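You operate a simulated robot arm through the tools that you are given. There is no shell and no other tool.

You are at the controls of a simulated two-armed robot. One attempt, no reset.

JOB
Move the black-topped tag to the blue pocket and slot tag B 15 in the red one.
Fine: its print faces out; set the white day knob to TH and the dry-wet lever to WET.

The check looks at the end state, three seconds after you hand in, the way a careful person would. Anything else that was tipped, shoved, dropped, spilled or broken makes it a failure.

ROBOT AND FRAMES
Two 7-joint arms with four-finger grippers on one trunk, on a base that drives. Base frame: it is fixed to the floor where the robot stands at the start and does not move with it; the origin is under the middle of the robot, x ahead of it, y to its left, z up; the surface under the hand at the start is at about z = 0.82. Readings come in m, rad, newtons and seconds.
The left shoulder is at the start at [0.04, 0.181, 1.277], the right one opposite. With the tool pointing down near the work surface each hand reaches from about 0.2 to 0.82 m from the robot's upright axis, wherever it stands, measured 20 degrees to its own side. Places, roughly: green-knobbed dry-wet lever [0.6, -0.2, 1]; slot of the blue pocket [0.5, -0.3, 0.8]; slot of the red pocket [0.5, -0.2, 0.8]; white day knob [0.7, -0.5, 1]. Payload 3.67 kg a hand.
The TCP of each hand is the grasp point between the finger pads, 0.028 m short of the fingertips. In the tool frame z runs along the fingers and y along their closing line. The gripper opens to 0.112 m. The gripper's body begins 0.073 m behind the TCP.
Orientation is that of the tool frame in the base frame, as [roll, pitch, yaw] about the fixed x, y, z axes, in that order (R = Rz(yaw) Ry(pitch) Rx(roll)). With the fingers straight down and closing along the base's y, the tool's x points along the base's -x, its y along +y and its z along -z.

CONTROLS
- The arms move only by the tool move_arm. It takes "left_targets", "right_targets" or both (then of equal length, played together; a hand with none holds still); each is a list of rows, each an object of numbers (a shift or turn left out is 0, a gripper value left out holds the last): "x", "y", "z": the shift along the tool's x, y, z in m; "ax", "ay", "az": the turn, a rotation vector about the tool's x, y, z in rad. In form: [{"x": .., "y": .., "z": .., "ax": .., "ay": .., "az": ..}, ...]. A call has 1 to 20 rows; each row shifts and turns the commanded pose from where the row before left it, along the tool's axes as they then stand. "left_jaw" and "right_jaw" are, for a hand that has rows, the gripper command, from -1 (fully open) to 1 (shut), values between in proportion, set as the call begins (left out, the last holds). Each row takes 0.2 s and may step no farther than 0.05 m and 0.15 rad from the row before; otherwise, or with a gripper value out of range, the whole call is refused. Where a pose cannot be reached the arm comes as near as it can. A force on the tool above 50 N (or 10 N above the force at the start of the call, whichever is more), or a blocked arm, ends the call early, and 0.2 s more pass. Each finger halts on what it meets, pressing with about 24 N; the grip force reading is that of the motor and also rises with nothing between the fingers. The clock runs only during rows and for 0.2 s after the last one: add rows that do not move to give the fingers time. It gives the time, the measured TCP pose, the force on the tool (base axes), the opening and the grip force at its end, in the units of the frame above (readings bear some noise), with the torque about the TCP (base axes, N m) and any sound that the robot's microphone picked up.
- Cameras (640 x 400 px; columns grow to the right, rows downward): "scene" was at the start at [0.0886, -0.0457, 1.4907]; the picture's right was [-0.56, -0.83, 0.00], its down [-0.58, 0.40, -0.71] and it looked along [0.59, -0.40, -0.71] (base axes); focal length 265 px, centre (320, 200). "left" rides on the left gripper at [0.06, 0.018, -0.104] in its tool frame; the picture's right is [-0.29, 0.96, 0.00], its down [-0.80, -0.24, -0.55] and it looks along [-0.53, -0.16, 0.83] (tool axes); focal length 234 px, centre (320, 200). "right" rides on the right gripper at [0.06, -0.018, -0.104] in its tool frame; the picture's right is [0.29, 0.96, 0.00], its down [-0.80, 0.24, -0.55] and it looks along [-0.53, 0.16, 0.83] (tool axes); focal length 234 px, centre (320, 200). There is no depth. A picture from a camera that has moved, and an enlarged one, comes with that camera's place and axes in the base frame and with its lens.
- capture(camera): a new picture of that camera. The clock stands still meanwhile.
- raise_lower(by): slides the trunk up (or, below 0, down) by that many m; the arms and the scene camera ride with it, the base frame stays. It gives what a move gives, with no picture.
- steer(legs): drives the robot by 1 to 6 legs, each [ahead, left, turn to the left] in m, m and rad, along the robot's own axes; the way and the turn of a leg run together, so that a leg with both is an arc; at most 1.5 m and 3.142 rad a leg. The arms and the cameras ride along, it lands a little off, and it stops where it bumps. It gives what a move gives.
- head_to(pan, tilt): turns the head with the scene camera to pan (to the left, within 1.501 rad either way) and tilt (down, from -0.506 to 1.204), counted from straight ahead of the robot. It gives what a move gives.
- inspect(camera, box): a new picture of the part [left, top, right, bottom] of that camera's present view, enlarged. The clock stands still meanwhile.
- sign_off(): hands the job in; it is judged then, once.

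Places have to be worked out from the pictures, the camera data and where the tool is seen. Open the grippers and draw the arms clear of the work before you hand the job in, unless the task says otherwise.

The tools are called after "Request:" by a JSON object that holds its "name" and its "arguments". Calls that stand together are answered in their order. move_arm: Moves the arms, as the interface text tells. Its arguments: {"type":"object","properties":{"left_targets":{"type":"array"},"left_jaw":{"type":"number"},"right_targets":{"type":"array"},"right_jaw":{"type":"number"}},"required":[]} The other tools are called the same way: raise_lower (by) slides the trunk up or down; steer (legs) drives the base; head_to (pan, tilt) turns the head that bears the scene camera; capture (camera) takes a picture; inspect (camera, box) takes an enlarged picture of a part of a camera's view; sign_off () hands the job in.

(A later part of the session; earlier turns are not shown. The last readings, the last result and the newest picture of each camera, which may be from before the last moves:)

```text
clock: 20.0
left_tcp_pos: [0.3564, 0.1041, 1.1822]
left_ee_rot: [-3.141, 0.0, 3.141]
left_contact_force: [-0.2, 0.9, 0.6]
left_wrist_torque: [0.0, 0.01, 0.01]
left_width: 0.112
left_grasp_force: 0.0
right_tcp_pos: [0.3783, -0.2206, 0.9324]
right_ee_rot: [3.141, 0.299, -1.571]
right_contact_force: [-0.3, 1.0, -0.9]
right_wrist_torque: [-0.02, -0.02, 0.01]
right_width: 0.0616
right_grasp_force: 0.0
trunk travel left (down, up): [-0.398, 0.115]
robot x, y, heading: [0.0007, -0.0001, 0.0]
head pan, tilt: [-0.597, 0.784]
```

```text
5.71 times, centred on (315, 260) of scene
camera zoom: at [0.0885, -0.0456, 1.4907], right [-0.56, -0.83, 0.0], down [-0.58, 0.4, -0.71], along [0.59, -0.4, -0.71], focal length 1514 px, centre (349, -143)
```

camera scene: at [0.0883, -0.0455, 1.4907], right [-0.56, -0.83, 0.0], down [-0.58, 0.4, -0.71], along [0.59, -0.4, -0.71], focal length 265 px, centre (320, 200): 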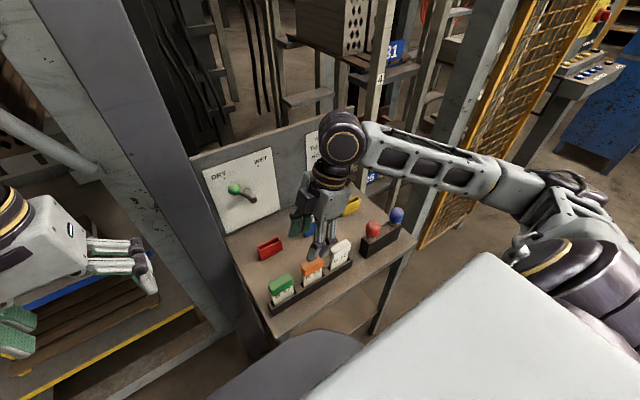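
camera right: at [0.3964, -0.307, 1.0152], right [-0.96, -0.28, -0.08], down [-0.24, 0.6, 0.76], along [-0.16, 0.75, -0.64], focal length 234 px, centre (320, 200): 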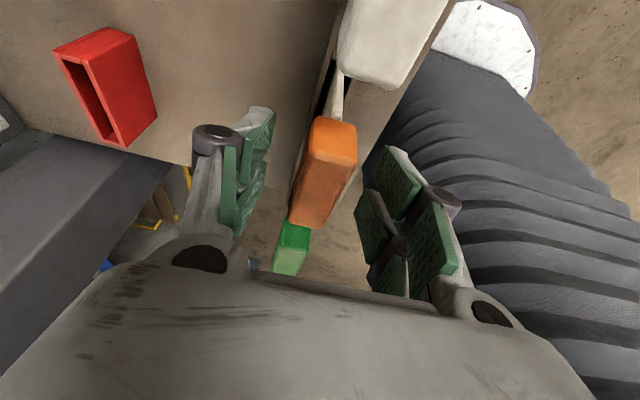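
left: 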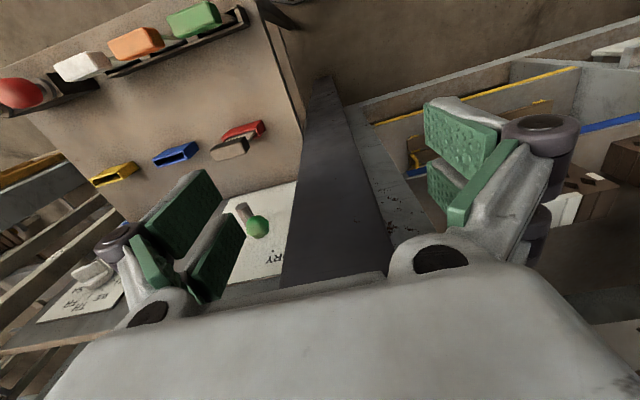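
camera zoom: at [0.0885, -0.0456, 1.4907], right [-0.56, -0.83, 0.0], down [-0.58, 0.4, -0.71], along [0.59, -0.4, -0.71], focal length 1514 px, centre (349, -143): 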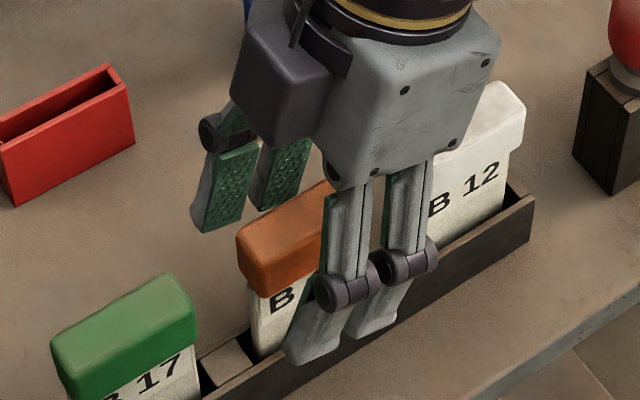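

The fingers straddle the orange cap with clear space to its neighbours. Closing.

Request:
{"name": "move_arm", "arguments": {"right_targets": [{}, {}, {}, {}], "right_jaw": 1}}

Request:
{"name": "capture", "arguments": {"camera": "right"}}

Request:
{"name": "inspect", "arguments": {"camera": "scene", "box": [280, 225, 350, 295]}}

```text
clock: 21.0
left_tcp_pos: [0.3559, 0.1038, 1.1822]
left_ee_rot: [3.141, -0.001, -3.14]
left_contact_force: [0.3, 0.6, 0.6]
left_wrist_torque: [0.0, 0.0, 0.02]
left_width: 0.1123
left_grasp_force: 0.0
right_tcp_pos: [0.378, -0.2205, 0.9329]
right_ee_rot: [3.14, 0.301, -1.572]
right_contact_force: [0.4, -0.3, 0.4]
right_wrist_torque: [0.02, -0.02, 0.0]
right_width: 0.0215
right_grasp_force: 23.6
trunk travel left (down, up): [-0.398, 0.115]
robot x, y, heading: [0.0041, 0.0009, 0.004]
head pan, tilt: [-0.597, 0.784]
```

```text
taken
camera right: at [0.3964, -0.307, 1.0154], right [-0.96, -0.27, -0.08], down [-0.24, 0.6, 0.76], along [-0.16, 0.75, -0.64], focal length 234 px, centre (320, 200)
```

right: 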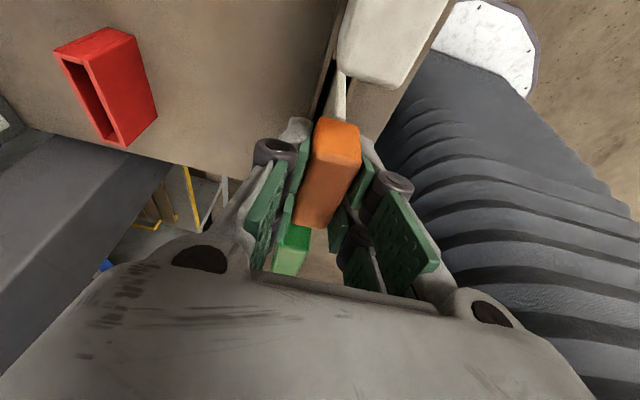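

```text
5.71 times, centred on (315, 260) of scene
camera zoom: at [0.0885, -0.0456, 1.4907], right [-0.56, -0.83, 0.0], down [-0.58, 0.4, -0.71], along [0.59, -0.4, -0.71], focal length 1514 px, centre (349, -143)
```

zoom: 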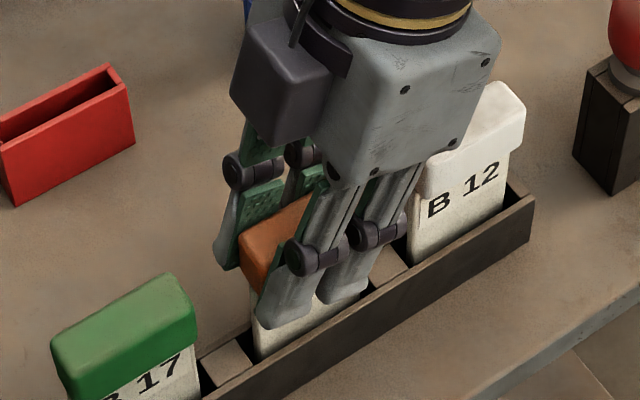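

Gripped at a width of 0.0215. I'll lift straight up 8 cm.

Request:
{"name": "move_arm", "arguments": {"right_targets": [{"x": -0.0037, "z": -0.01193}, {"x": -0.0037, "z": -0.01193}, {"x": -0.0037, "z": -0.01193}, {"x": -0.0037, "z": -0.01193}, {"x": -0.00445, "z": -0.01433}, {"x": -0.00445, "z": -0.01433}, {}]}}

Request:
{"name": "inspect", "arguments": {"camera": "scene", "box": [270, 200, 360, 295]}}

Request:
{"name": "capture", "arguments": {"camera": "right"}}

```text
clock: 22.6
left_tcp_pos: [0.3553, 0.1035, 1.1828]
left_ee_rot: [-3.14, 0.0, 3.141]
left_contact_force: [0.1, -0.5, 0.1]
left_wrist_torque: [0.0, -0.01, -0.01]
left_width: 0.1122
left_grasp_force: 0.1
right_tcp_pos: [0.3793, -0.2204, 1.0124]
right_ee_rot: [3.142, 0.301, -1.572]
right_contact_force: [-0.2, 0.0, -1.0]
right_wrist_torque: [0.02, -0.03, -0.03]
right_width: 0.0215
right_grasp_force: 24.2
trunk travel left (down, up): [-0.398, 0.115]
robot x, y, heading: [-0.0016, -0.0001, -0.004]
head pan, tilt: [-0.597, 0.784]
```

```text
4.21 times, centred on (315, 248) of scene
camera zoom: at [0.0886, -0.0456, 1.4907], right [-0.56, -0.83, 0.0], down [-0.58, 0.4, -0.71], along [0.59, -0.4, -0.71], focal length 1115 px, centre (341, 0)
```

zoom: 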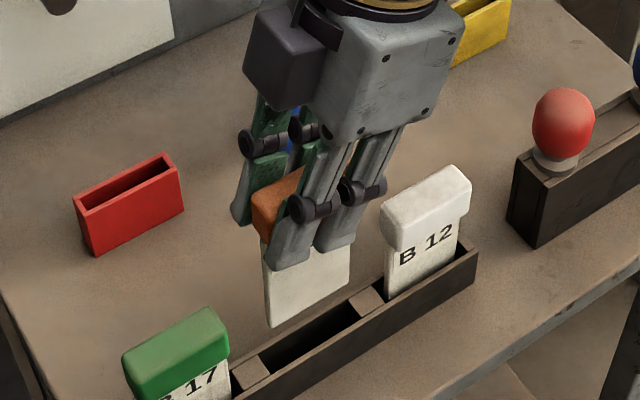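

```text
taken
camera right: at [0.397, -0.3068, 1.0946], right [-0.96, -0.28, -0.08], down [-0.24, 0.6, 0.76], along [-0.16, 0.75, -0.64], focal length 234 px, centre (320, 200)
```

right: 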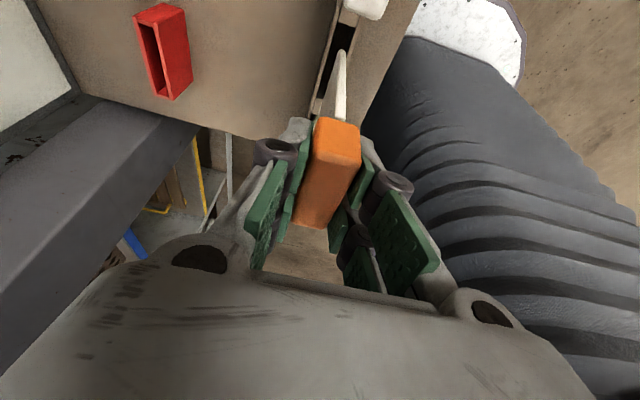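

The tag is out cleanly. I'll translate to above the red pocket: x +0.161, y +0.0465.

Request:
{"name": "move_arm", "arguments": {"right_targets": [{"x": -0.00888, "y": -0.0322, "z": 0.00276}, {"x": -0.00888, "y": -0.0322, "z": 0.00276}, {"x": -0.00888, "y": -0.0322, "z": 0.00276}, {"x": -0.00888, "y": -0.0322, "z": 0.00276}, {"x": -0.00888, "y": -0.0322, "z": 0.00276}, {}, {}]}}

Request:
{"name": "inspect", "arguments": {"camera": "scene", "box": [250, 210, 300, 260]}}

Request:
{"name": "inspect", "arguments": {"camera": "right", "box": [260, 0, 400, 150]}}

```text
clock: 24.2
left_tcp_pos: [0.3564, 0.1042, 1.1821]
left_ee_rot: [-3.141, 0.0, -3.14]
left_contact_force: [-0.2, -0.3, 0.2]
left_wrist_torque: [0.02, 0.02, -0.01]
left_width: 0.1119
left_grasp_force: 0.2
right_tcp_pos: [0.5397, -0.1744, 1.0114]
right_ee_rot: [3.14, 0.301, -1.572]
right_contact_force: [-0.2, -0.9, -0.7]
right_wrist_torque: [-0.01, 0.0, -0.01]
right_width: 0.0213
right_grasp_force: 24.3
trunk travel left (down, up): [-0.398, 0.115]
robot x, y, heading: [0.0028, 0.0004, -0.001]
head pan, tilt: [-0.597, 0.784]
```

```text
8.00 times, centred on (275, 235) of scene
camera zoom: at [0.0889, -0.0454, 1.4907], right [-0.56, -0.83, 0.0], down [-0.58, 0.4, -0.71], along [0.59, -0.4, -0.71], focal length 2119 px, centre (680, -80)
```

zoom: 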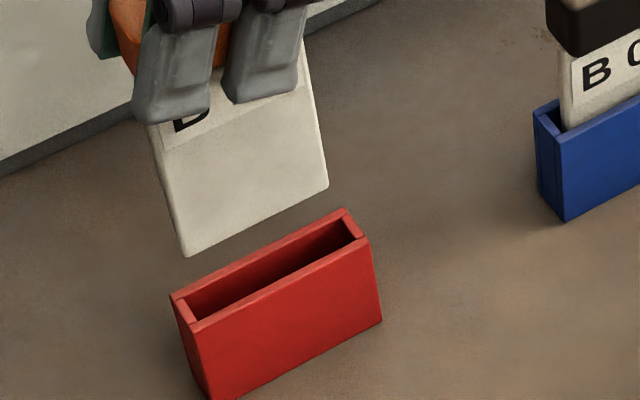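

```text
2.67 times, centred on (330, 75) of right
camera zoom: at [0.558, -0.261, 1.094], right [-0.96, -0.28, -0.08], down [-0.24, 0.6, 0.76], along [-0.16, 0.75, -0.64], focal length 624 px, centre (293, 533)
```

zoom: 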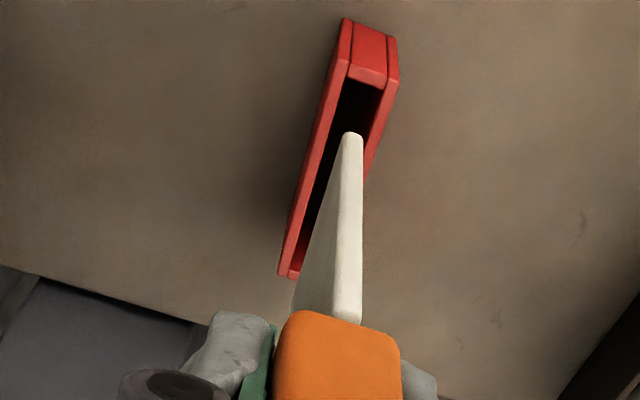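

The tag bottom centre is about (0.541, -0.1747) against a slot centre of about (0.5397, -0.176). I'll trim -1.3 mm in x and -1.5 mm in y and start lowering.

Request:
{"name": "move_arm", "arguments": {"right_targets": [{"x": 0.0014, "y": 0.0013, "z": -0.0004}, {"x": 0.0037, "z": 0.01193}, {"x": 0.003, "z": 0.00955}, {}, {}]}}

Request:
{"name": "inspect", "arguments": {"camera": "scene", "box": [250, 210, 300, 260]}}

Request:
{"name": "inspect", "arguments": {"camera": "right", "box": [260, 0, 400, 150]}}

```text
clock: 25.4
left_tcp_pos: [0.3563, 0.1041, 1.1814]
left_ee_rot: [3.141, 0.001, 3.141]
left_contact_force: [0.7, 0.2, 0.2]
left_wrist_torque: [0.06, -0.01, 0.03]
left_width: 0.1118
left_grasp_force: 0.2
right_tcp_pos: [0.539, -0.1747, 0.9895]
right_ee_rot: [-3.141, 0.301, -1.572]
right_contact_force: [-0.2, -0.1, -0.3]
right_wrist_torque: [0.01, -0.02, 0.02]
right_width: 0.0212
right_grasp_force: 24.4
trunk travel left (down, up): [-0.398, 0.115]
robot x, y, heading: [0.0019, 0.0034, -0.001]
head pan, tilt: [-0.597, 0.784]
```

```text
8.00 times, centred on (275, 235) of scene
camera zoom: at [0.0888, -0.0455, 1.4907], right [-0.56, -0.83, 0.0], down [-0.58, 0.4, -0.71], along [0.59, -0.4, -0.71], focal length 2119 px, centre (680, -80)
```

zoom: 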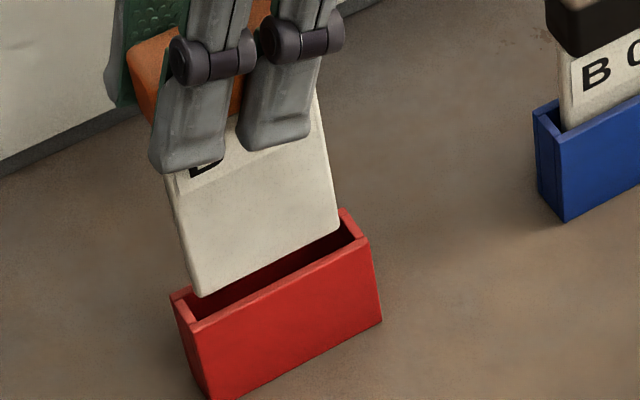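

```text
2.67 times, centred on (330, 75) of right
camera zoom: at [0.5565, -0.2618, 1.0716], right [-0.96, -0.27, -0.08], down [-0.24, 0.6, 0.76], along [-0.16, 0.75, -0.64], focal length 624 px, centre (293, 533)
```

zoom: 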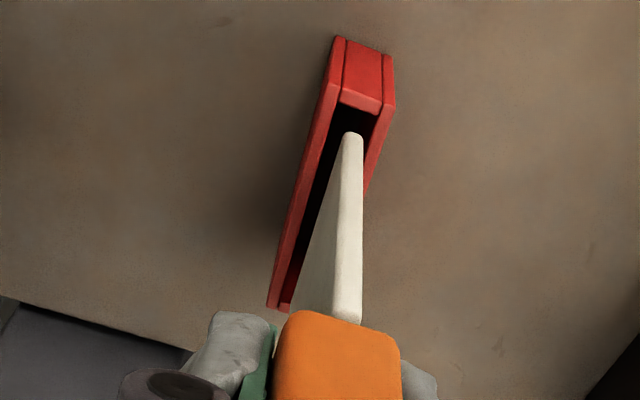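

The tag bottom is just above the rim and lined up inside the slot. Continuing down in small steps.

Request:
{"name": "move_arm", "arguments": {"right_targets": [{"x": 0.0022, "z": 0.0072}, {"x": 0.0022, "z": 0.0072}, {"x": 0.0022, "z": 0.0072}, {}]}}

Request:
{"name": "inspect", "arguments": {"camera": "scene", "box": [250, 210, 300, 260]}}

```text
clock: 26.4
left_tcp_pos: [0.3572, 0.1035, 1.1822]
left_ee_rot: [3.141, 0.0, 3.141]
left_contact_force: [-1.1, 0.3, 0.4]
left_wrist_torque: [-0.01, 0.0, 0.01]
left_width: 0.1121
left_grasp_force: 0.0
right_tcp_pos: [0.5394, -0.1747, 0.9664]
right_ee_rot: [3.141, 0.301, -1.57]
right_contact_force: [-0.3, 0.4, -1.6]
right_wrist_torque: [0.01, 0.0, 0.0]
right_width: 0.0213
right_grasp_force: 23.6
trunk travel left (down, up): [-0.398, 0.115]
robot x, y, heading: [0.002, -0.0025, -0.003]
head pan, tilt: [-0.597, 0.784]
```

```text
8.00 times, centred on (275, 235) of scene
camera zoom: at [0.0887, -0.0455, 1.4907], right [-0.56, -0.83, 0.0], down [-0.58, 0.4, -0.71], along [0.59, -0.4, -0.71], focal length 2119 px, centre (680, -80)
```

zoom: 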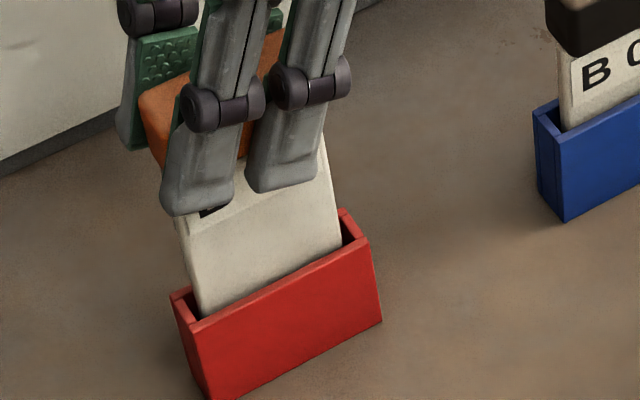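

It is in the slot. Lowering the remaining 3.4 cm.

Request:
{"name": "move_arm", "arguments": {"right_targets": [{"x": 0.00336, "z": 0.01082}, {"x": 0.00336, "z": 0.01082}, {"x": 0.00336, "z": 0.01082}, {}, {}]}}

Request:
{"name": "inspect", "arguments": {"camera": "scene", "box": [250, 210, 300, 260]}}

```text
clock: 27.6
left_tcp_pos: [0.3552, 0.1038, 1.1824]
left_ee_rot: [-3.14, 0.0, 3.141]
left_contact_force: [0.1, -0.6, -0.2]
left_wrist_torque: [-0.02, 0.01, 0.03]
left_width: 0.1119
left_grasp_force: 0.0
right_tcp_pos: [0.5397, -0.1735, 0.9338]
right_ee_rot: [3.141, 0.299, -1.572]
right_contact_force: [0.1, -1.4, 0.1]
right_wrist_torque: [-0.02, 0.02, 0.0]
right_width: 0.0213
right_grasp_force: 23.9
trunk travel left (down, up): [-0.398, 0.115]
robot x, y, heading: [-0.0007, -0.0025, 0.0]
head pan, tilt: [-0.597, 0.784]
```

```text
8.00 times, centred on (275, 235) of scene
camera zoom: at [0.0886, -0.0455, 1.4907], right [-0.56, -0.83, 0.0], down [-0.58, 0.4, -0.71], along [0.59, -0.4, -0.71], focal length 2119 px, centre (680, -80)
```

zoom: 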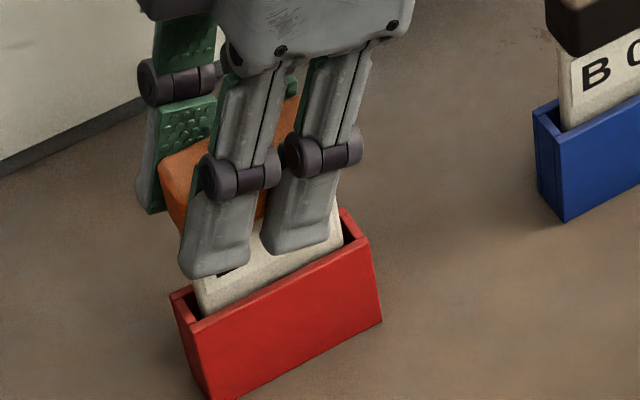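

About 1 mm from seated: I'll lower it and open the fingers.

Request:
{"name": "move_arm", "arguments": {"right_targets": [{"x": 0.0003, "z": 0.001}, {}]}}

Request:
{"name": "move_arm", "arguments": {"right_targets": [{}, {}, {}], "right_jaw": -0.1}}

Request:
{"name": "inspect", "arguments": {"camera": "scene", "box": [250, 210, 300, 260]}}

Request:
{"name": "capture", "arguments": {"camera": "right"}}

```text
clock: 28.2
left_tcp_pos: [0.3568, 0.1038, 1.1828]
left_ee_rot: [3.14, 0.0, -3.141]
left_contact_force: [0.2, 0.5, -1.1]
left_wrist_torque: [0.02, -0.01, 0.01]
left_width: 0.1119
left_grasp_force: 0.1
right_tcp_pos: [0.538, -0.1755, 0.9333]
right_ee_rot: [-3.139, 0.3, -1.569]
right_contact_force: [-0.2, -1.0, 4.9]
right_wrist_torque: [-0.18, -0.01, -0.03]
right_width: 0.0213
right_grasp_force: 23.8
trunk travel left (down, up): [-0.398, 0.115]
robot x, y, heading: [-0.0014, -0.0017, -0.003]
head pan, tilt: [-0.597, 0.784]
```

```text
clock: 29.0
left_tcp_pos: [0.3562, 0.1037, 1.182]
left_ee_rot: [3.141, 0.0, -3.14]
left_contact_force: [-0.1, -0.2, -0.8]
left_wrist_torque: [-0.01, 0.0, 0.02]
left_width: 0.1118
left_grasp_force: 0.1
right_tcp_pos: [0.5394, -0.1748, 0.9318]
right_ee_rot: [-3.141, 0.302, -1.571]
right_contact_force: [1.1, 0.1, 0.6]
right_wrist_torque: [0.0, 0.01, 0.02]
right_width: 0.0615
right_grasp_force: 0.1
trunk travel left (down, up): [-0.398, 0.115]
robot x, y, heading: [0.0006, 0.0003, 0.001]
head pan, tilt: [-0.597, 0.784]
```

```text
8.00 times, centred on (275, 235) of scene
camera zoom: at [0.0888, -0.0455, 1.4907], right [-0.56, -0.83, 0.0], down [-0.58, 0.4, -0.71], along [0.59, -0.4, -0.71], focal length 2119 px, centre (680, -80)
```

zoom: 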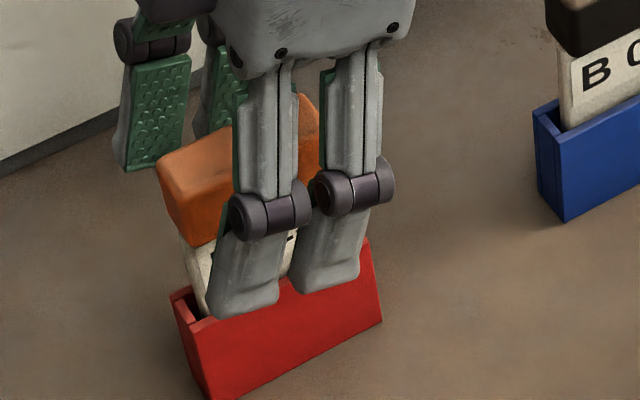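

```text
taken
camera right: at [0.5567, -0.2618, 1.0145], right [-0.96, -0.27, -0.08], down [-0.24, 0.6, 0.76], along [-0.16, 0.75, -0.64], focal length 234 px, centre (320, 200)
```

right: 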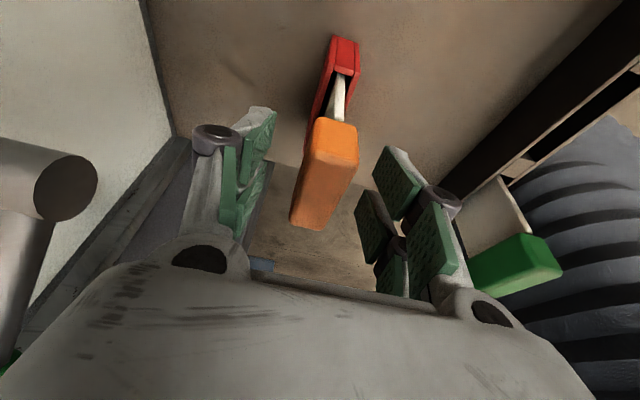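

B 15 is seated in the red pocket. I'll retract straight up, back off and inspect both tags plus the knob and lever at high zoom.

Request:
{"name": "move_arm", "arguments": {"right_targets": [{"x": -0.0071, "z": -0.0229}, {"x": -0.0071, "z": -0.0229}, {"x": -0.0071, "z": -0.0229}, {"x": -0.0071, "z": -0.0229}, {"x": -0.0071, "z": -0.0229}, {"y": 0.04}, {"y": 0.04}, {"y": 0.04}, {"x": 0.038, "z": -0.012}, {"x": 0.038, "z": -0.012}, {"x": 0.038, "z": -0.012}, {"x": 0.038, "z": -0.012}, {}]}}

Request:
{"name": "inspect", "arguments": {"camera": "scene", "box": [245, 200, 345, 300]}}

Request:
{"name": "inspect", "arguments": {"camera": "scene", "box": [300, 120, 350, 175]}}

Request:
{"name": "inspect", "arguments": {"camera": "scene", "box": [200, 150, 285, 235]}}

```text
clock: 31.8
left_tcp_pos: [0.357, 0.1042, 1.1822]
left_ee_rot: [3.141, -0.001, 3.141]
left_contact_force: [-0.4, 0.0, 0.3]
left_wrist_torque: [0.02, 0.01, 0.0]
left_width: 0.1118
left_grasp_force: 0.1
right_tcp_pos: [0.4203, -0.3338, 1.0531]
right_ee_rot: [3.141, 0.301, -1.571]
right_contact_force: [-0.2, 0.4, 0.3]
right_wrist_torque: [-0.03, 0.02, -0.02]
right_width: 0.0615
right_grasp_force: 0.0
trunk travel left (down, up): [-0.398, 0.115]
robot x, y, heading: [-0.0004, -0.0021, -0.001]
head pan, tilt: [-0.597, 0.784]
```

```text
4.00 times, centred on (295, 250) of scene
camera zoom: at [0.0891, -0.0449, 1.4907], right [-0.56, -0.83, 0.0], down [-0.58, 0.4, -0.71], along [0.59, -0.4, -0.71], focal length 1060 px, centre (420, 0)
```

zoom: 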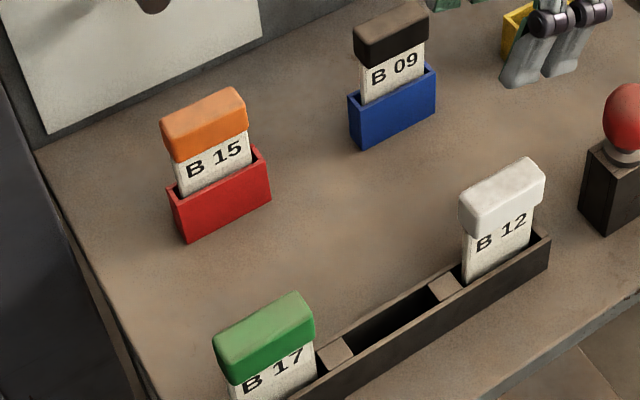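

```text
7.27 times, centred on (325, 148) of scene
camera zoom: at [0.0891, -0.0449, 1.4907], right [-0.56, -0.83, 0.0], down [-0.58, 0.4, -0.71], along [0.59, -0.4, -0.71], focal length 1926 px, centre (284, 582)
```

zoom: 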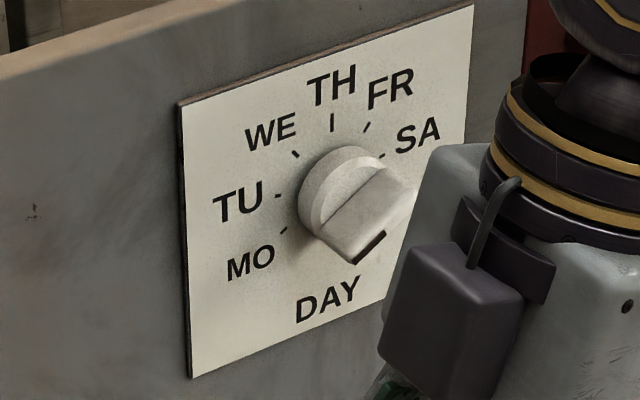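

```text
4.71 times, centred on (242, 192) of scene
camera zoom: at [0.0891, -0.0449, 1.4907], right [-0.56, -0.83, 0.0], down [-0.58, 0.4, -0.71], along [0.59, -0.4, -0.71], focal length 1246 px, centre (685, 235)
```

zoom: 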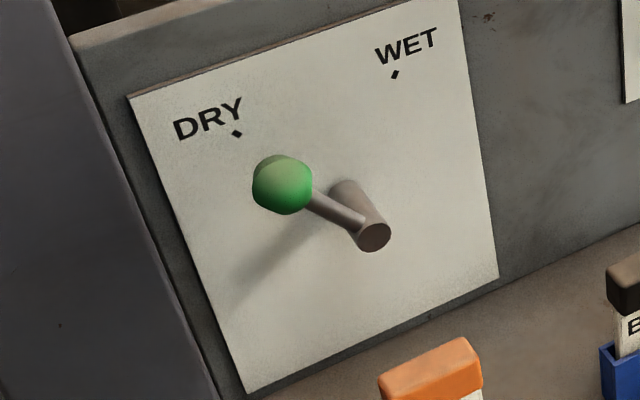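

Both tags are seated and readable. The knob's black pointer mark seems to lie toward the lower left (MO), so I'll turn the hand to point forward at the panel, well clear of it, to get a frontal view.

Request:
{"name": "move_arm", "arguments": {"right_targets": [{"x": -0.0049, "y": -0.033, "z": -0.0159}, {"x": -0.0049, "y": -0.033, "z": -0.0159}, {"x": -0.0049, "y": -0.033, "z": -0.0159}, {"ay": 0.15}, {"ay": 0.15}, {"ax": 0.1428}, {"ax": 0.1428}, {"ax": 0.1428}, {"ax": 0.1428}, {"ax": 0.1428}, {"ax": 0.1428}, {}]}}

Request:
{"name": "capture", "arguments": {"camera": "scene"}}

Request:
{"name": "capture", "arguments": {"camera": "right"}}

```text
clock: 34.4
left_tcp_pos: [0.3571, 0.1026, 1.1819]
left_ee_rot: [-3.141, 0.0, 3.141]
left_contact_force: [-0.8, 1.4, 0.1]
left_wrist_torque: [0.04, -0.01, -0.03]
left_width: 0.1121
left_grasp_force: 0.1
right_tcp_pos: [0.5179, -0.3353, 1.1028]
right_ee_rot: [-2.286, 0.0, -1.571]
right_contact_force: [0.0, -0.7, -1.1]
right_wrist_torque: [0.03, -0.01, 0.0]
right_width: 0.0614
right_grasp_force: 0.0
trunk travel left (down, up): [-0.398, 0.115]
robot x, y, heading: [-0.0009, 0.0002, 0.001]
head pan, tilt: [-0.597, 0.784]
```

```text
taken
camera scene: at [0.089, -0.046, 1.4906], right [-0.56, -0.83, 0.0], down [-0.58, 0.4, -0.71], along [0.59, -0.4, -0.71], focal length 265 px, centre (320, 200)
```

scene: 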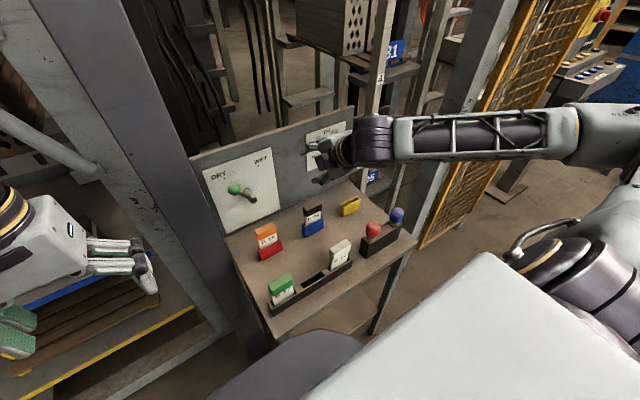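

```text
taken
camera right: at [0.4509, -0.3935, 1.1848], right [-0.63, -0.29, -0.72], down [-0.58, 0.8, 0.18], along [0.52, 0.53, -0.67], focal length 234 px, centre (320, 200)
```

right: 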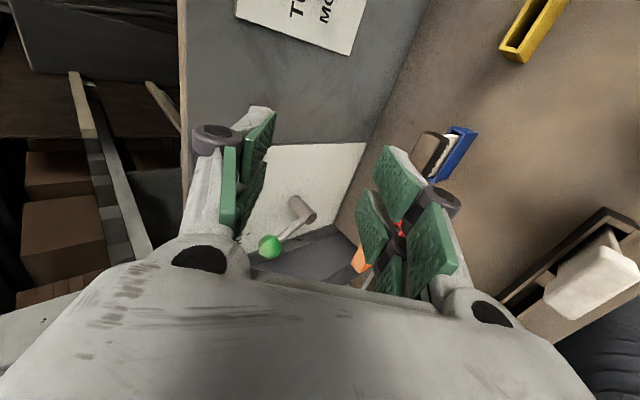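

The arm is following well. I'll finish the turn to horizontal, then slide to be in front of the knob at a stand-off of about 10 cm.

Request:
{"name": "move_arm", "arguments": {"right_targets": [{"ax": 0.1428}, {"ax": 0.1428}, {"ax": 0.1428}, {"ax": 0.1428}, {"ax": 0.1428}, {"x": 0.0331, "y": 0.0205}, {"x": 0.0331, "y": 0.0205}, {"x": 0.0331, "y": 0.0205}, {"x": 0.0331, "y": 0.0205}, {}, {}]}}

Request:
{"name": "capture", "arguments": {"camera": "scene"}}

Request:
{"name": "capture", "arguments": {"camera": "right"}}

```text
clock: 36.8
left_tcp_pos: [0.3558, 0.1028, 1.1817]
left_ee_rot: [-3.141, 0.0, 3.141]
left_contact_force: [-0.7, 0.2, 0.0]
left_wrist_torque: [0.03, -0.01, 0.04]
left_width: 0.1121
left_grasp_force: 0.0
right_tcp_pos: [0.5181, -0.4687, 1.0209]
right_ee_rot: [-1.571, 0.001, -1.571]
right_contact_force: [0.4, 0.0, 0.9]
right_wrist_torque: [-0.02, 0.0, 0.02]
right_width: 0.0615
right_grasp_force: 0.0
trunk travel left (down, up): [-0.398, 0.115]
robot x, y, heading: [0.0004, 0.0012, 0.001]
head pan, tilt: [-0.597, 0.784]
```

```text
taken
camera scene: at [0.0885, -0.0457, 1.4907], right [-0.56, -0.83, 0.0], down [-0.58, 0.4, -0.71], along [0.59, -0.4, -0.71], focal length 265 px, centre (320, 200)
```

scene: 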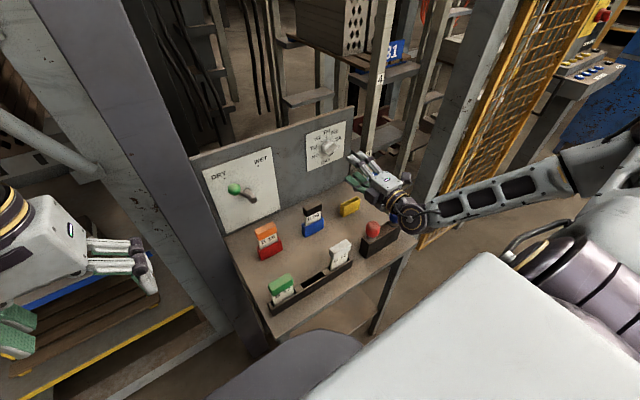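

```text
taken
camera right: at [0.4138, -0.5267, 1.0394], right [0.0, -0.29, -0.96], down [-0.55, 0.8, -0.24], along [0.83, 0.53, -0.16], focal length 234 px, centre (320, 200)
```

right: 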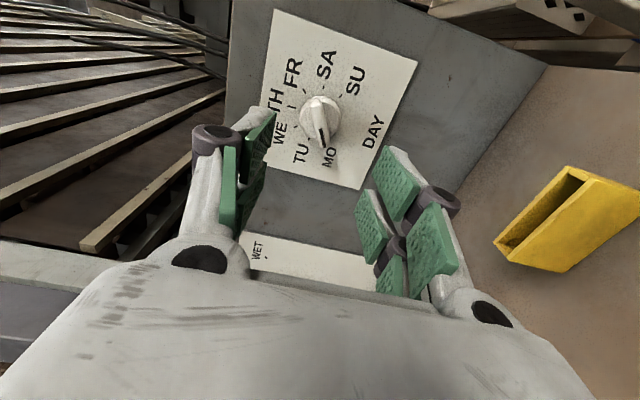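

The frontal view shows the knob's black mark pointing at MO. I'll enlarge it to get its geometry.

Request:
{"name": "inspect", "arguments": {"camera": "right", "box": [250, 10, 430, 190]}}

Request:
{"name": "inspect", "arguments": {"camera": "scene", "box": [300, 115, 440, 240]}}

```text
2.22 times, centred on (340, 100) of right
camera zoom: at [0.4138, -0.5267, 1.0394], right [0.0, -0.29, -0.96], down [-0.55, 0.8, -0.24], along [0.83, 0.53, -0.16], focal length 520 px, centre (276, 422)
```

zoom: 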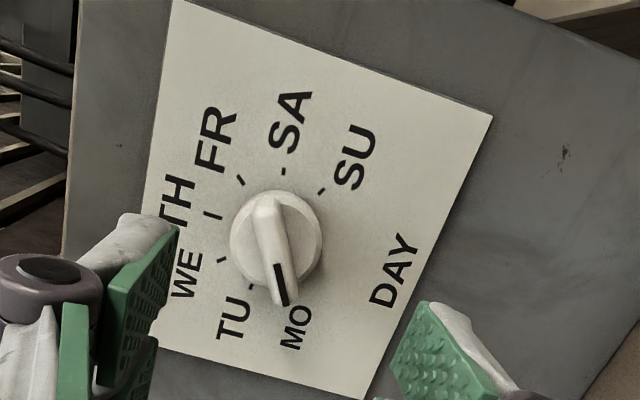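

```text
3.20 times, centred on (370, 178) of scene
camera zoom: at [0.0885, -0.0457, 1.4907], right [-0.56, -0.83, 0.0], down [-0.58, 0.4, -0.71], along [0.59, -0.4, -0.71], focal length 848 px, centre (160, 272)
```

zoom: 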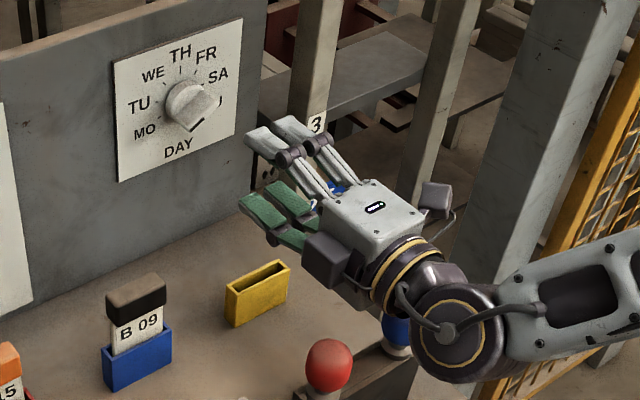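

The ticks are spaced 40°: MO is at -120°, TH at 0°, with the knob axis at about y = -0.466, z = 1.022. I'll square the fingers to the bar (az -30°) and approach to a tip position still short of the bar.

Request:
{"name": "move_arm", "arguments": {"right_targets": [{"x": -0.0018, "y": -0.0015}, {"az": -0.1309}, {"az": -0.1309}, {"az": -0.1309}, {"az": -0.1309}, {"z": 0.025}, {"z": 0.025}, {"z": 0.02}, {}]}}

Request:
{"name": "capture", "arguments": {"camera": "right"}}

Request:
{"name": "inspect", "arguments": {"camera": "scene", "box": [290, 105, 430, 240]}}

```text
clock: 38.8
left_tcp_pos: [0.3554, 0.1037, 1.1812]
left_ee_rot: [3.141, 0.0, 3.141]
left_contact_force: [0.5, 0.1, -0.5]
left_wrist_torque: [0.02, 0.0, -0.01]
left_width: 0.1121
left_grasp_force: 0.0
right_tcp_pos: [0.5875, -0.4655, 1.0232]
right_ee_rot: [-1.573, -0.524, -1.57]
right_contact_force: [-0.3, -0.1, 0.0]
right_wrist_torque: [0.01, 0.01, 0.0]
right_width: 0.0617
right_grasp_force: 0.1
trunk travel left (down, up): [-0.398, 0.115]
robot x, y, heading: [-0.0002, 0.0006, 0.003]
head pan, tilt: [-0.597, 0.784]
```

```text
taken
camera right: at [0.4833, -0.5067, 1.0685], right [0.0, -0.73, -0.68], down [-0.55, 0.57, -0.61], along [0.83, 0.38, -0.4], focal length 234 px, centre (320, 200)
```

right: 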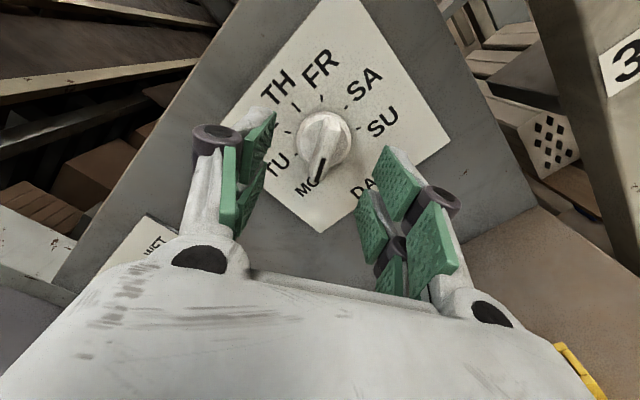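

```text
2.96 times, centred on (360, 172) of scene
camera zoom: at [0.0883, -0.0456, 1.4907], right [-0.56, -0.83, 0.0], down [-0.58, 0.4, -0.71], along [0.59, -0.4, -0.71], focal length 785 px, centre (202, 282)
```

zoom: 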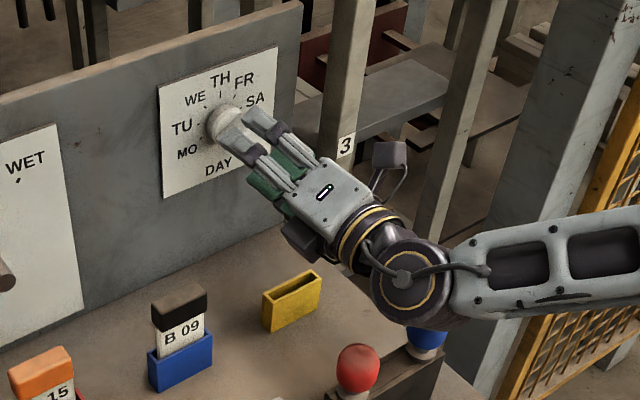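

Enlarging to check bar-to-finger alignment.

Request:
{"name": "inspect", "arguments": {"camera": "right", "box": [260, 70, 390, 220]}}

```text
2.67 times, centred on (325, 145) of right
camera zoom: at [0.4833, -0.5067, 1.0685], right [0.0, -0.73, -0.68], down [-0.55, 0.57, -0.61], along [0.83, 0.38, -0.4], focal length 624 px, centre (307, 347)
```

zoom: 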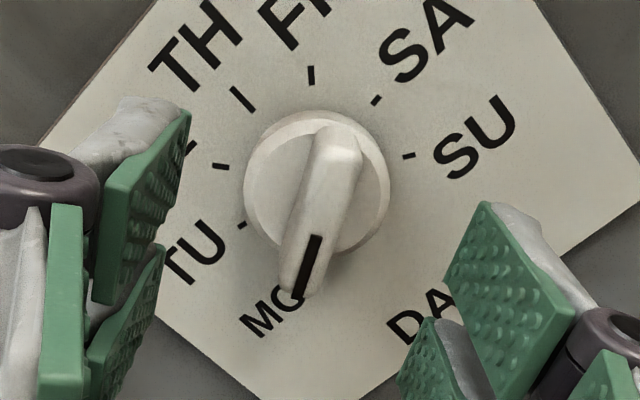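

The bar sits about 3 mm toward tool +y and 2–3° off, with the bar tip at x ≈ 0.643 and the disc face at ≈ 0.666. I'll trim and advance so the fingertips end at x ≈ 0.656.

Request:
{"name": "move_arm", "arguments": {"right_targets": [{"x": 0.001, "y": 0.003, "az": -0.04}, {"z": 0.015}, {"z": 0.015}, {"z": 0.0105}, {}], "right_jaw": 0.2}}

Request:
{"name": "capture", "arguments": {"camera": "right"}}

Request:
{"name": "inspect", "arguments": {"camera": "right", "box": [250, 70, 390, 230]}}

Request:
{"name": "inspect", "arguments": {"camera": "scene", "box": [300, 120, 360, 180]}}

```text
clock: 40.0
left_tcp_pos: [0.355, 0.1035, 1.1834]
left_ee_rot: [-3.141, 0.0, 3.141]
left_contact_force: [0.3, 0.1, 0.4]
left_wrist_torque: [-0.03, 0.01, -0.01]
left_width: 0.112
left_grasp_force: 0.1
right_tcp_pos: [0.6265, -0.4673, 1.0203]
right_ee_rot: [-1.572, -0.563, -1.571]
right_contact_force: [0.9, -0.3, 0.0]
right_wrist_torque: [0.0, 0.01, 0.01]
right_width: 0.0448
right_grasp_force: 0.1
trunk travel left (down, up): [-0.398, 0.115]
robot x, y, heading: [-0.0046, -0.0018, 0.0]
head pan, tilt: [-0.597, 0.784]
```

```text
taken
camera right: at [0.5236, -0.5074, 1.0683], right [0.0, -0.76, -0.66], down [-0.55, 0.55, -0.63], along [0.83, 0.36, -0.42], focal length 234 px, centre (320, 200)
```

right: 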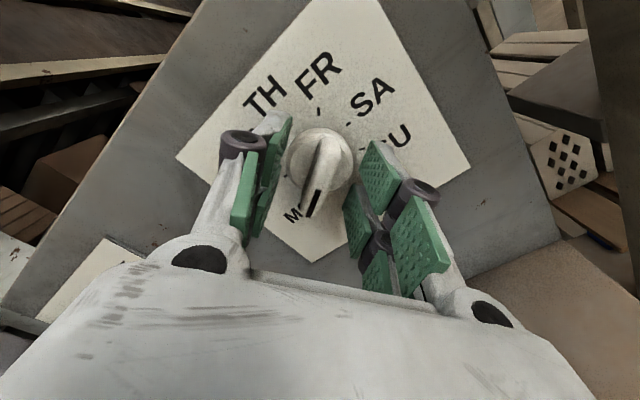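

```text
2.50 times, centred on (320, 150) of right
camera zoom: at [0.5236, -0.5074, 1.0683], right [0.0, -0.76, -0.66], down [-0.55, 0.55, -0.63], along [0.83, 0.36, -0.42], focal length 585 px, centre (320, 325)
```

zoom: 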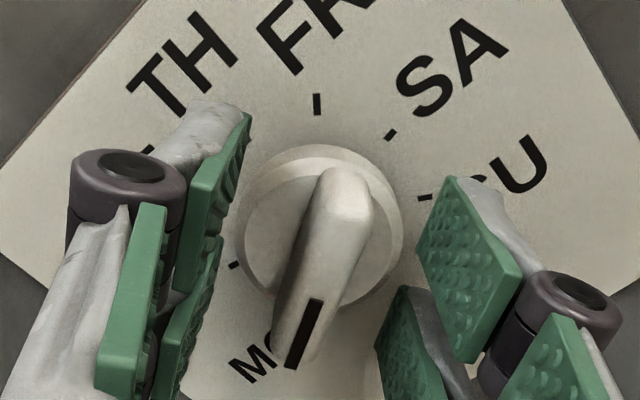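

```text
6.67 times, centred on (330, 150) of scene
camera zoom: at [0.0884, -0.0456, 1.4907], right [-0.56, -0.83, 0.0], down [-0.58, 0.4, -0.71], along [0.59, -0.4, -0.71], focal length 1766 px, centre (253, 533)
```

zoom: 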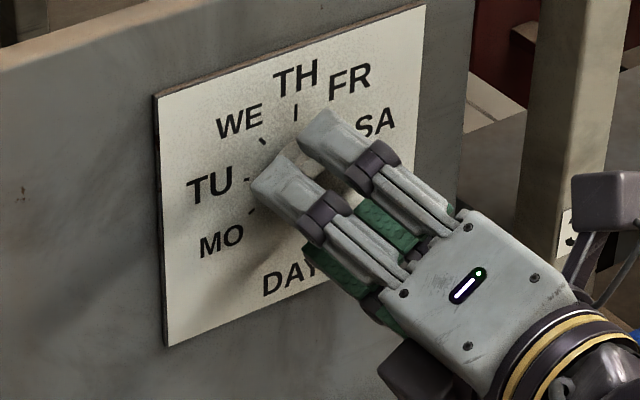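

The bar is centred between the fingertips. Closing on it.

Request:
{"name": "move_arm", "arguments": {"right_targets": [{}, {}, {}], "right_jaw": 1}}

Request:
{"name": "inspect", "arguments": {"camera": "right", "box": [250, 70, 390, 230]}}

```text
clock: 40.8
left_tcp_pos: [0.354, 0.1027, 1.1817]
left_ee_rot: [-3.14, 0.003, -3.14]
left_contact_force: [0.6, -0.1, 0.0]
left_wrist_torque: [-0.01, 0.01, 0.0]
left_width: 0.112
left_grasp_force: 0.0
right_tcp_pos: [0.6262, -0.4667, 1.0204]
right_ee_rot: [-1.569, -0.56, -1.572]
right_contact_force: [-13.3, 0.4, -0.1]
right_wrist_torque: [1.78, -0.12, -0.2]
right_width: 0.0118
right_grasp_force: 45.2
trunk travel left (down, up): [-0.398, 0.115]
robot x, y, heading: [-0.0022, -0.0009, -0.002]
head pan, tilt: [-0.597, 0.784]
```

```text
2.50 times, centred on (320, 150) of right
camera zoom: at [0.5214, -0.5076, 1.0684], right [0.0, -0.75, -0.66], down [-0.55, 0.55, -0.63], along [0.83, 0.36, -0.42], focal length 585 px, centre (320, 325)
```

zoom: 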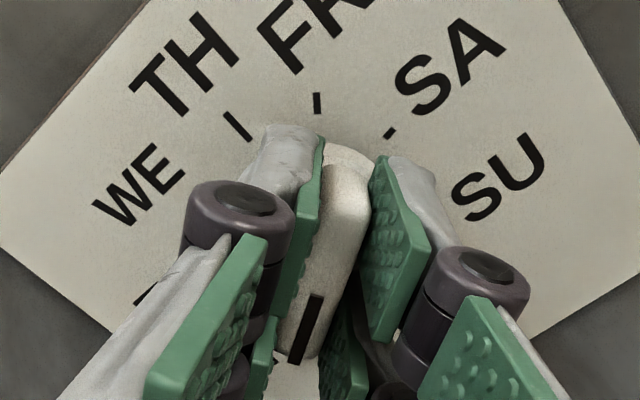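

Gripped, with some axial push (-13 N). I'll ease back 1.5 mm and turn clockwise in stages, checking the forces.

Request:
{"name": "move_arm", "arguments": {"right_targets": [{"z": -0.0015}, {"az": 0.1}, {"az": 0.1}, {"az": 0.1}, {"az": 0.1}, {"az": 0.1}, {}]}}

Request:
{"name": "inspect", "arguments": {"camera": "right", "box": [230, 50, 410, 230]}}

```text
clock: 42.4
left_tcp_pos: [0.3552, 0.1029, 1.1832]
left_ee_rot: [-3.141, 0.0, 3.141]
left_contact_force: [0.0, 1.6, 0.1]
left_wrist_torque: [0.0, 0.03, 0.03]
left_width: 0.1121
left_grasp_force: 0.0
right_tcp_pos: [0.6247, -0.4665, 1.0199]
right_ee_rot: [-1.57, -0.061, -1.571]
right_contact_force: [-6.8, -1.2, -2.9]
right_wrist_torque: [-0.03, 0.03, -0.24]
right_width: 0.012
right_grasp_force: 45.2
trunk travel left (down, up): [-0.398, 0.115]
robot x, y, heading: [-0.0024, -0.002, 0.001]
head pan, tilt: [-0.597, 0.784]
```

```text
2.22 times, centred on (320, 140) of right
camera zoom: at [0.5215, -0.5253, 1.0426], right [0.0, -0.35, -0.94], down [-0.55, 0.78, -0.29], along [0.83, 0.52, -0.19], focal length 520 px, centre (320, 333)
```

zoom: 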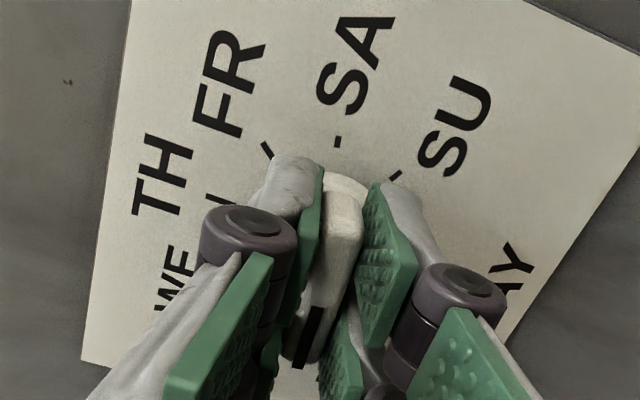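

The knob turns with the fingers and the torque is low. Continuing 1.2 rad.

Request:
{"name": "move_arm", "arguments": {"right_targets": [{"az": 0.1}, {"az": 0.1}, {"az": 0.1}, {"az": 0.1}, {"az": 0.1}, {"az": 0.1}, {"az": 0.1}, {"az": 0.1}, {"az": 0.1}, {"az": 0.1}, {"az": 0.1}, {"az": 0.1}, {}]}}

Request:
{"name": "inspect", "arguments": {"camera": "right", "box": [230, 50, 410, 230]}}

Request:
{"name": "capture", "arguments": {"camera": "scene"}}

```text
clock: 45.2
left_tcp_pos: [0.3547, 0.1032, 1.1818]
left_ee_rot: [-3.141, -0.001, 3.141]
left_contact_force: [0.1, -0.4, -0.3]
left_wrist_torque: [-0.02, 0.0, 0.0]
left_width: 0.1118
left_grasp_force: 0.0
right_tcp_pos: [0.6253, -0.4671, 1.0185]
right_ee_rot: [-1.574, 1.138, -1.575]
right_contact_force: [-18.4, 7.4, -16.2]
right_wrist_torque: [-0.01, 0.27, 0.18]
right_width: 0.0122
right_grasp_force: 44.8
trunk travel left (down, up): [-0.398, 0.115]
robot x, y, heading: [-0.0011, 0.0009, 0.001]
head pan, tilt: [-0.597, 0.784]
```

```text
2.22 times, centred on (320, 140) of right
camera zoom: at [0.5213, -0.5077, 0.9734], right [0.0, 0.75, -0.66], down [-0.55, 0.55, 0.62], along [0.83, 0.37, 0.41], focal length 520 px, centre (320, 333)
```

zoom: 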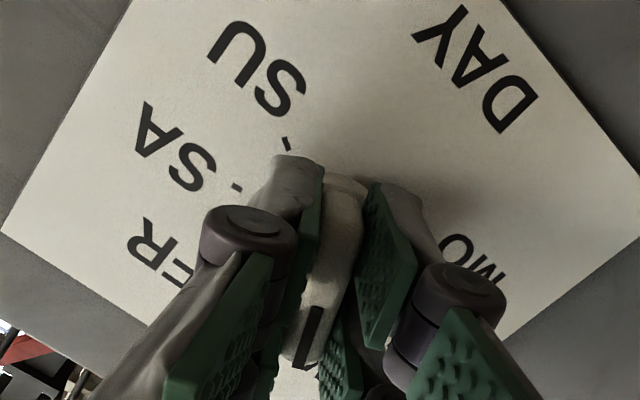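

```text
taken
camera scene: at [0.0874, -0.0458, 1.4907], right [-0.56, -0.83, 0.0], down [-0.58, 0.4, -0.71], along [0.59, -0.4, -0.71], focal length 265 px, centre (320, 200)
```

scene: 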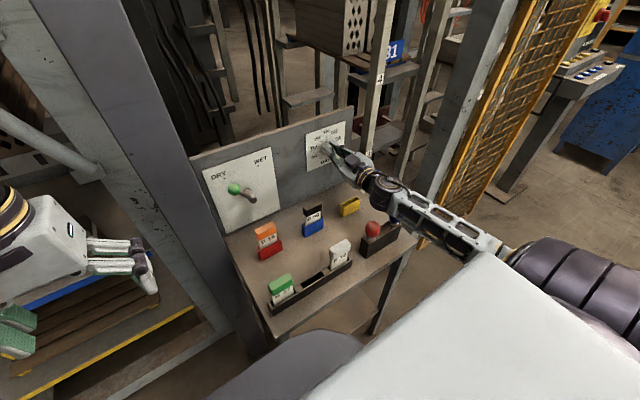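

The knob has followed to about 25° short of TH. There is some side load, so I'll trim 1.5 mm down, back off 1 mm and turn the remaining 0.433 rad.

Request:
{"name": "move_arm", "arguments": {"right_targets": [{"x": 0.0011, "y": 0.0013, "z": -0.001}, {"az": 0.1083}, {"az": 0.1083}, {"az": 0.1083}, {"az": 0.1083}, {}, {}]}}

Request:
{"name": "inspect", "arguments": {"camera": "right", "box": [210, 30, 430, 250]}}

Request:
{"name": "inspect", "arguments": {"camera": "scene", "box": [290, 110, 440, 250]}}

```text
clock: 46.8
left_tcp_pos: [0.3563, 0.1036, 1.1818]
left_ee_rot: [3.141, -0.001, 3.142]
left_contact_force: [1.0, -0.9, 0.3]
left_wrist_torque: [0.01, -0.01, 0.0]
left_width: 0.1119
left_grasp_force: 0.0
right_tcp_pos: [0.6247, -0.4669, 1.0187]
right_ee_rot: [-1.531, 1.569, -1.534]
right_contact_force: [-4.2, 3.2, -6.8]
right_wrist_torque: [0.0, 0.56, 0.02]
right_width: 0.0121
right_grasp_force: 45.4
trunk travel left (down, up): [-0.398, 0.115]
robot x, y, heading: [0.0026, -0.0014, 0.003]
head pan, tilt: [-0.597, 0.784]
```

```text
1.82 times, centred on (320, 140) of right
camera zoom: at [0.5214, -0.4838, 0.96], right [0.0, 0.96, -0.29], down [-0.55, 0.24, 0.8], along [0.83, 0.16, 0.53], focal length 426 px, centre (320, 309)
```

zoom: 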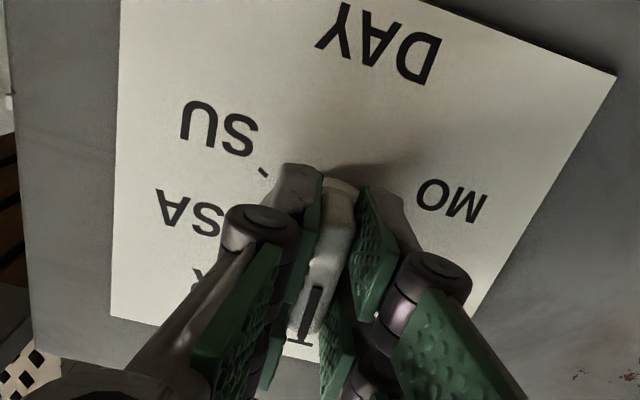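

```text
2.86 times, centred on (365, 180) of scene
camera zoom: at [0.0887, -0.0457, 1.4907], right [-0.56, -0.83, 0.0], down [-0.58, 0.4, -0.71], along [0.59, -0.4, -0.71], focal length 757 px, centre (191, 257)
```

zoom: 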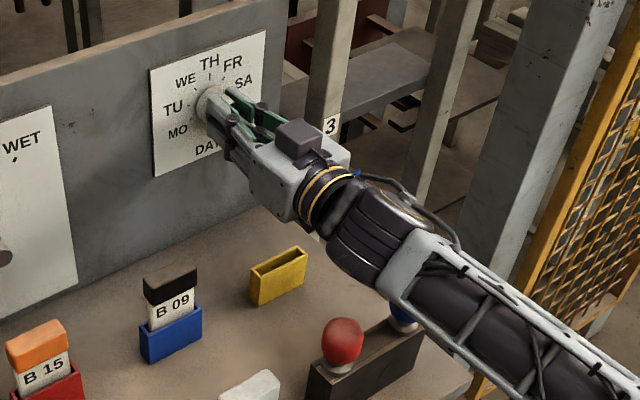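

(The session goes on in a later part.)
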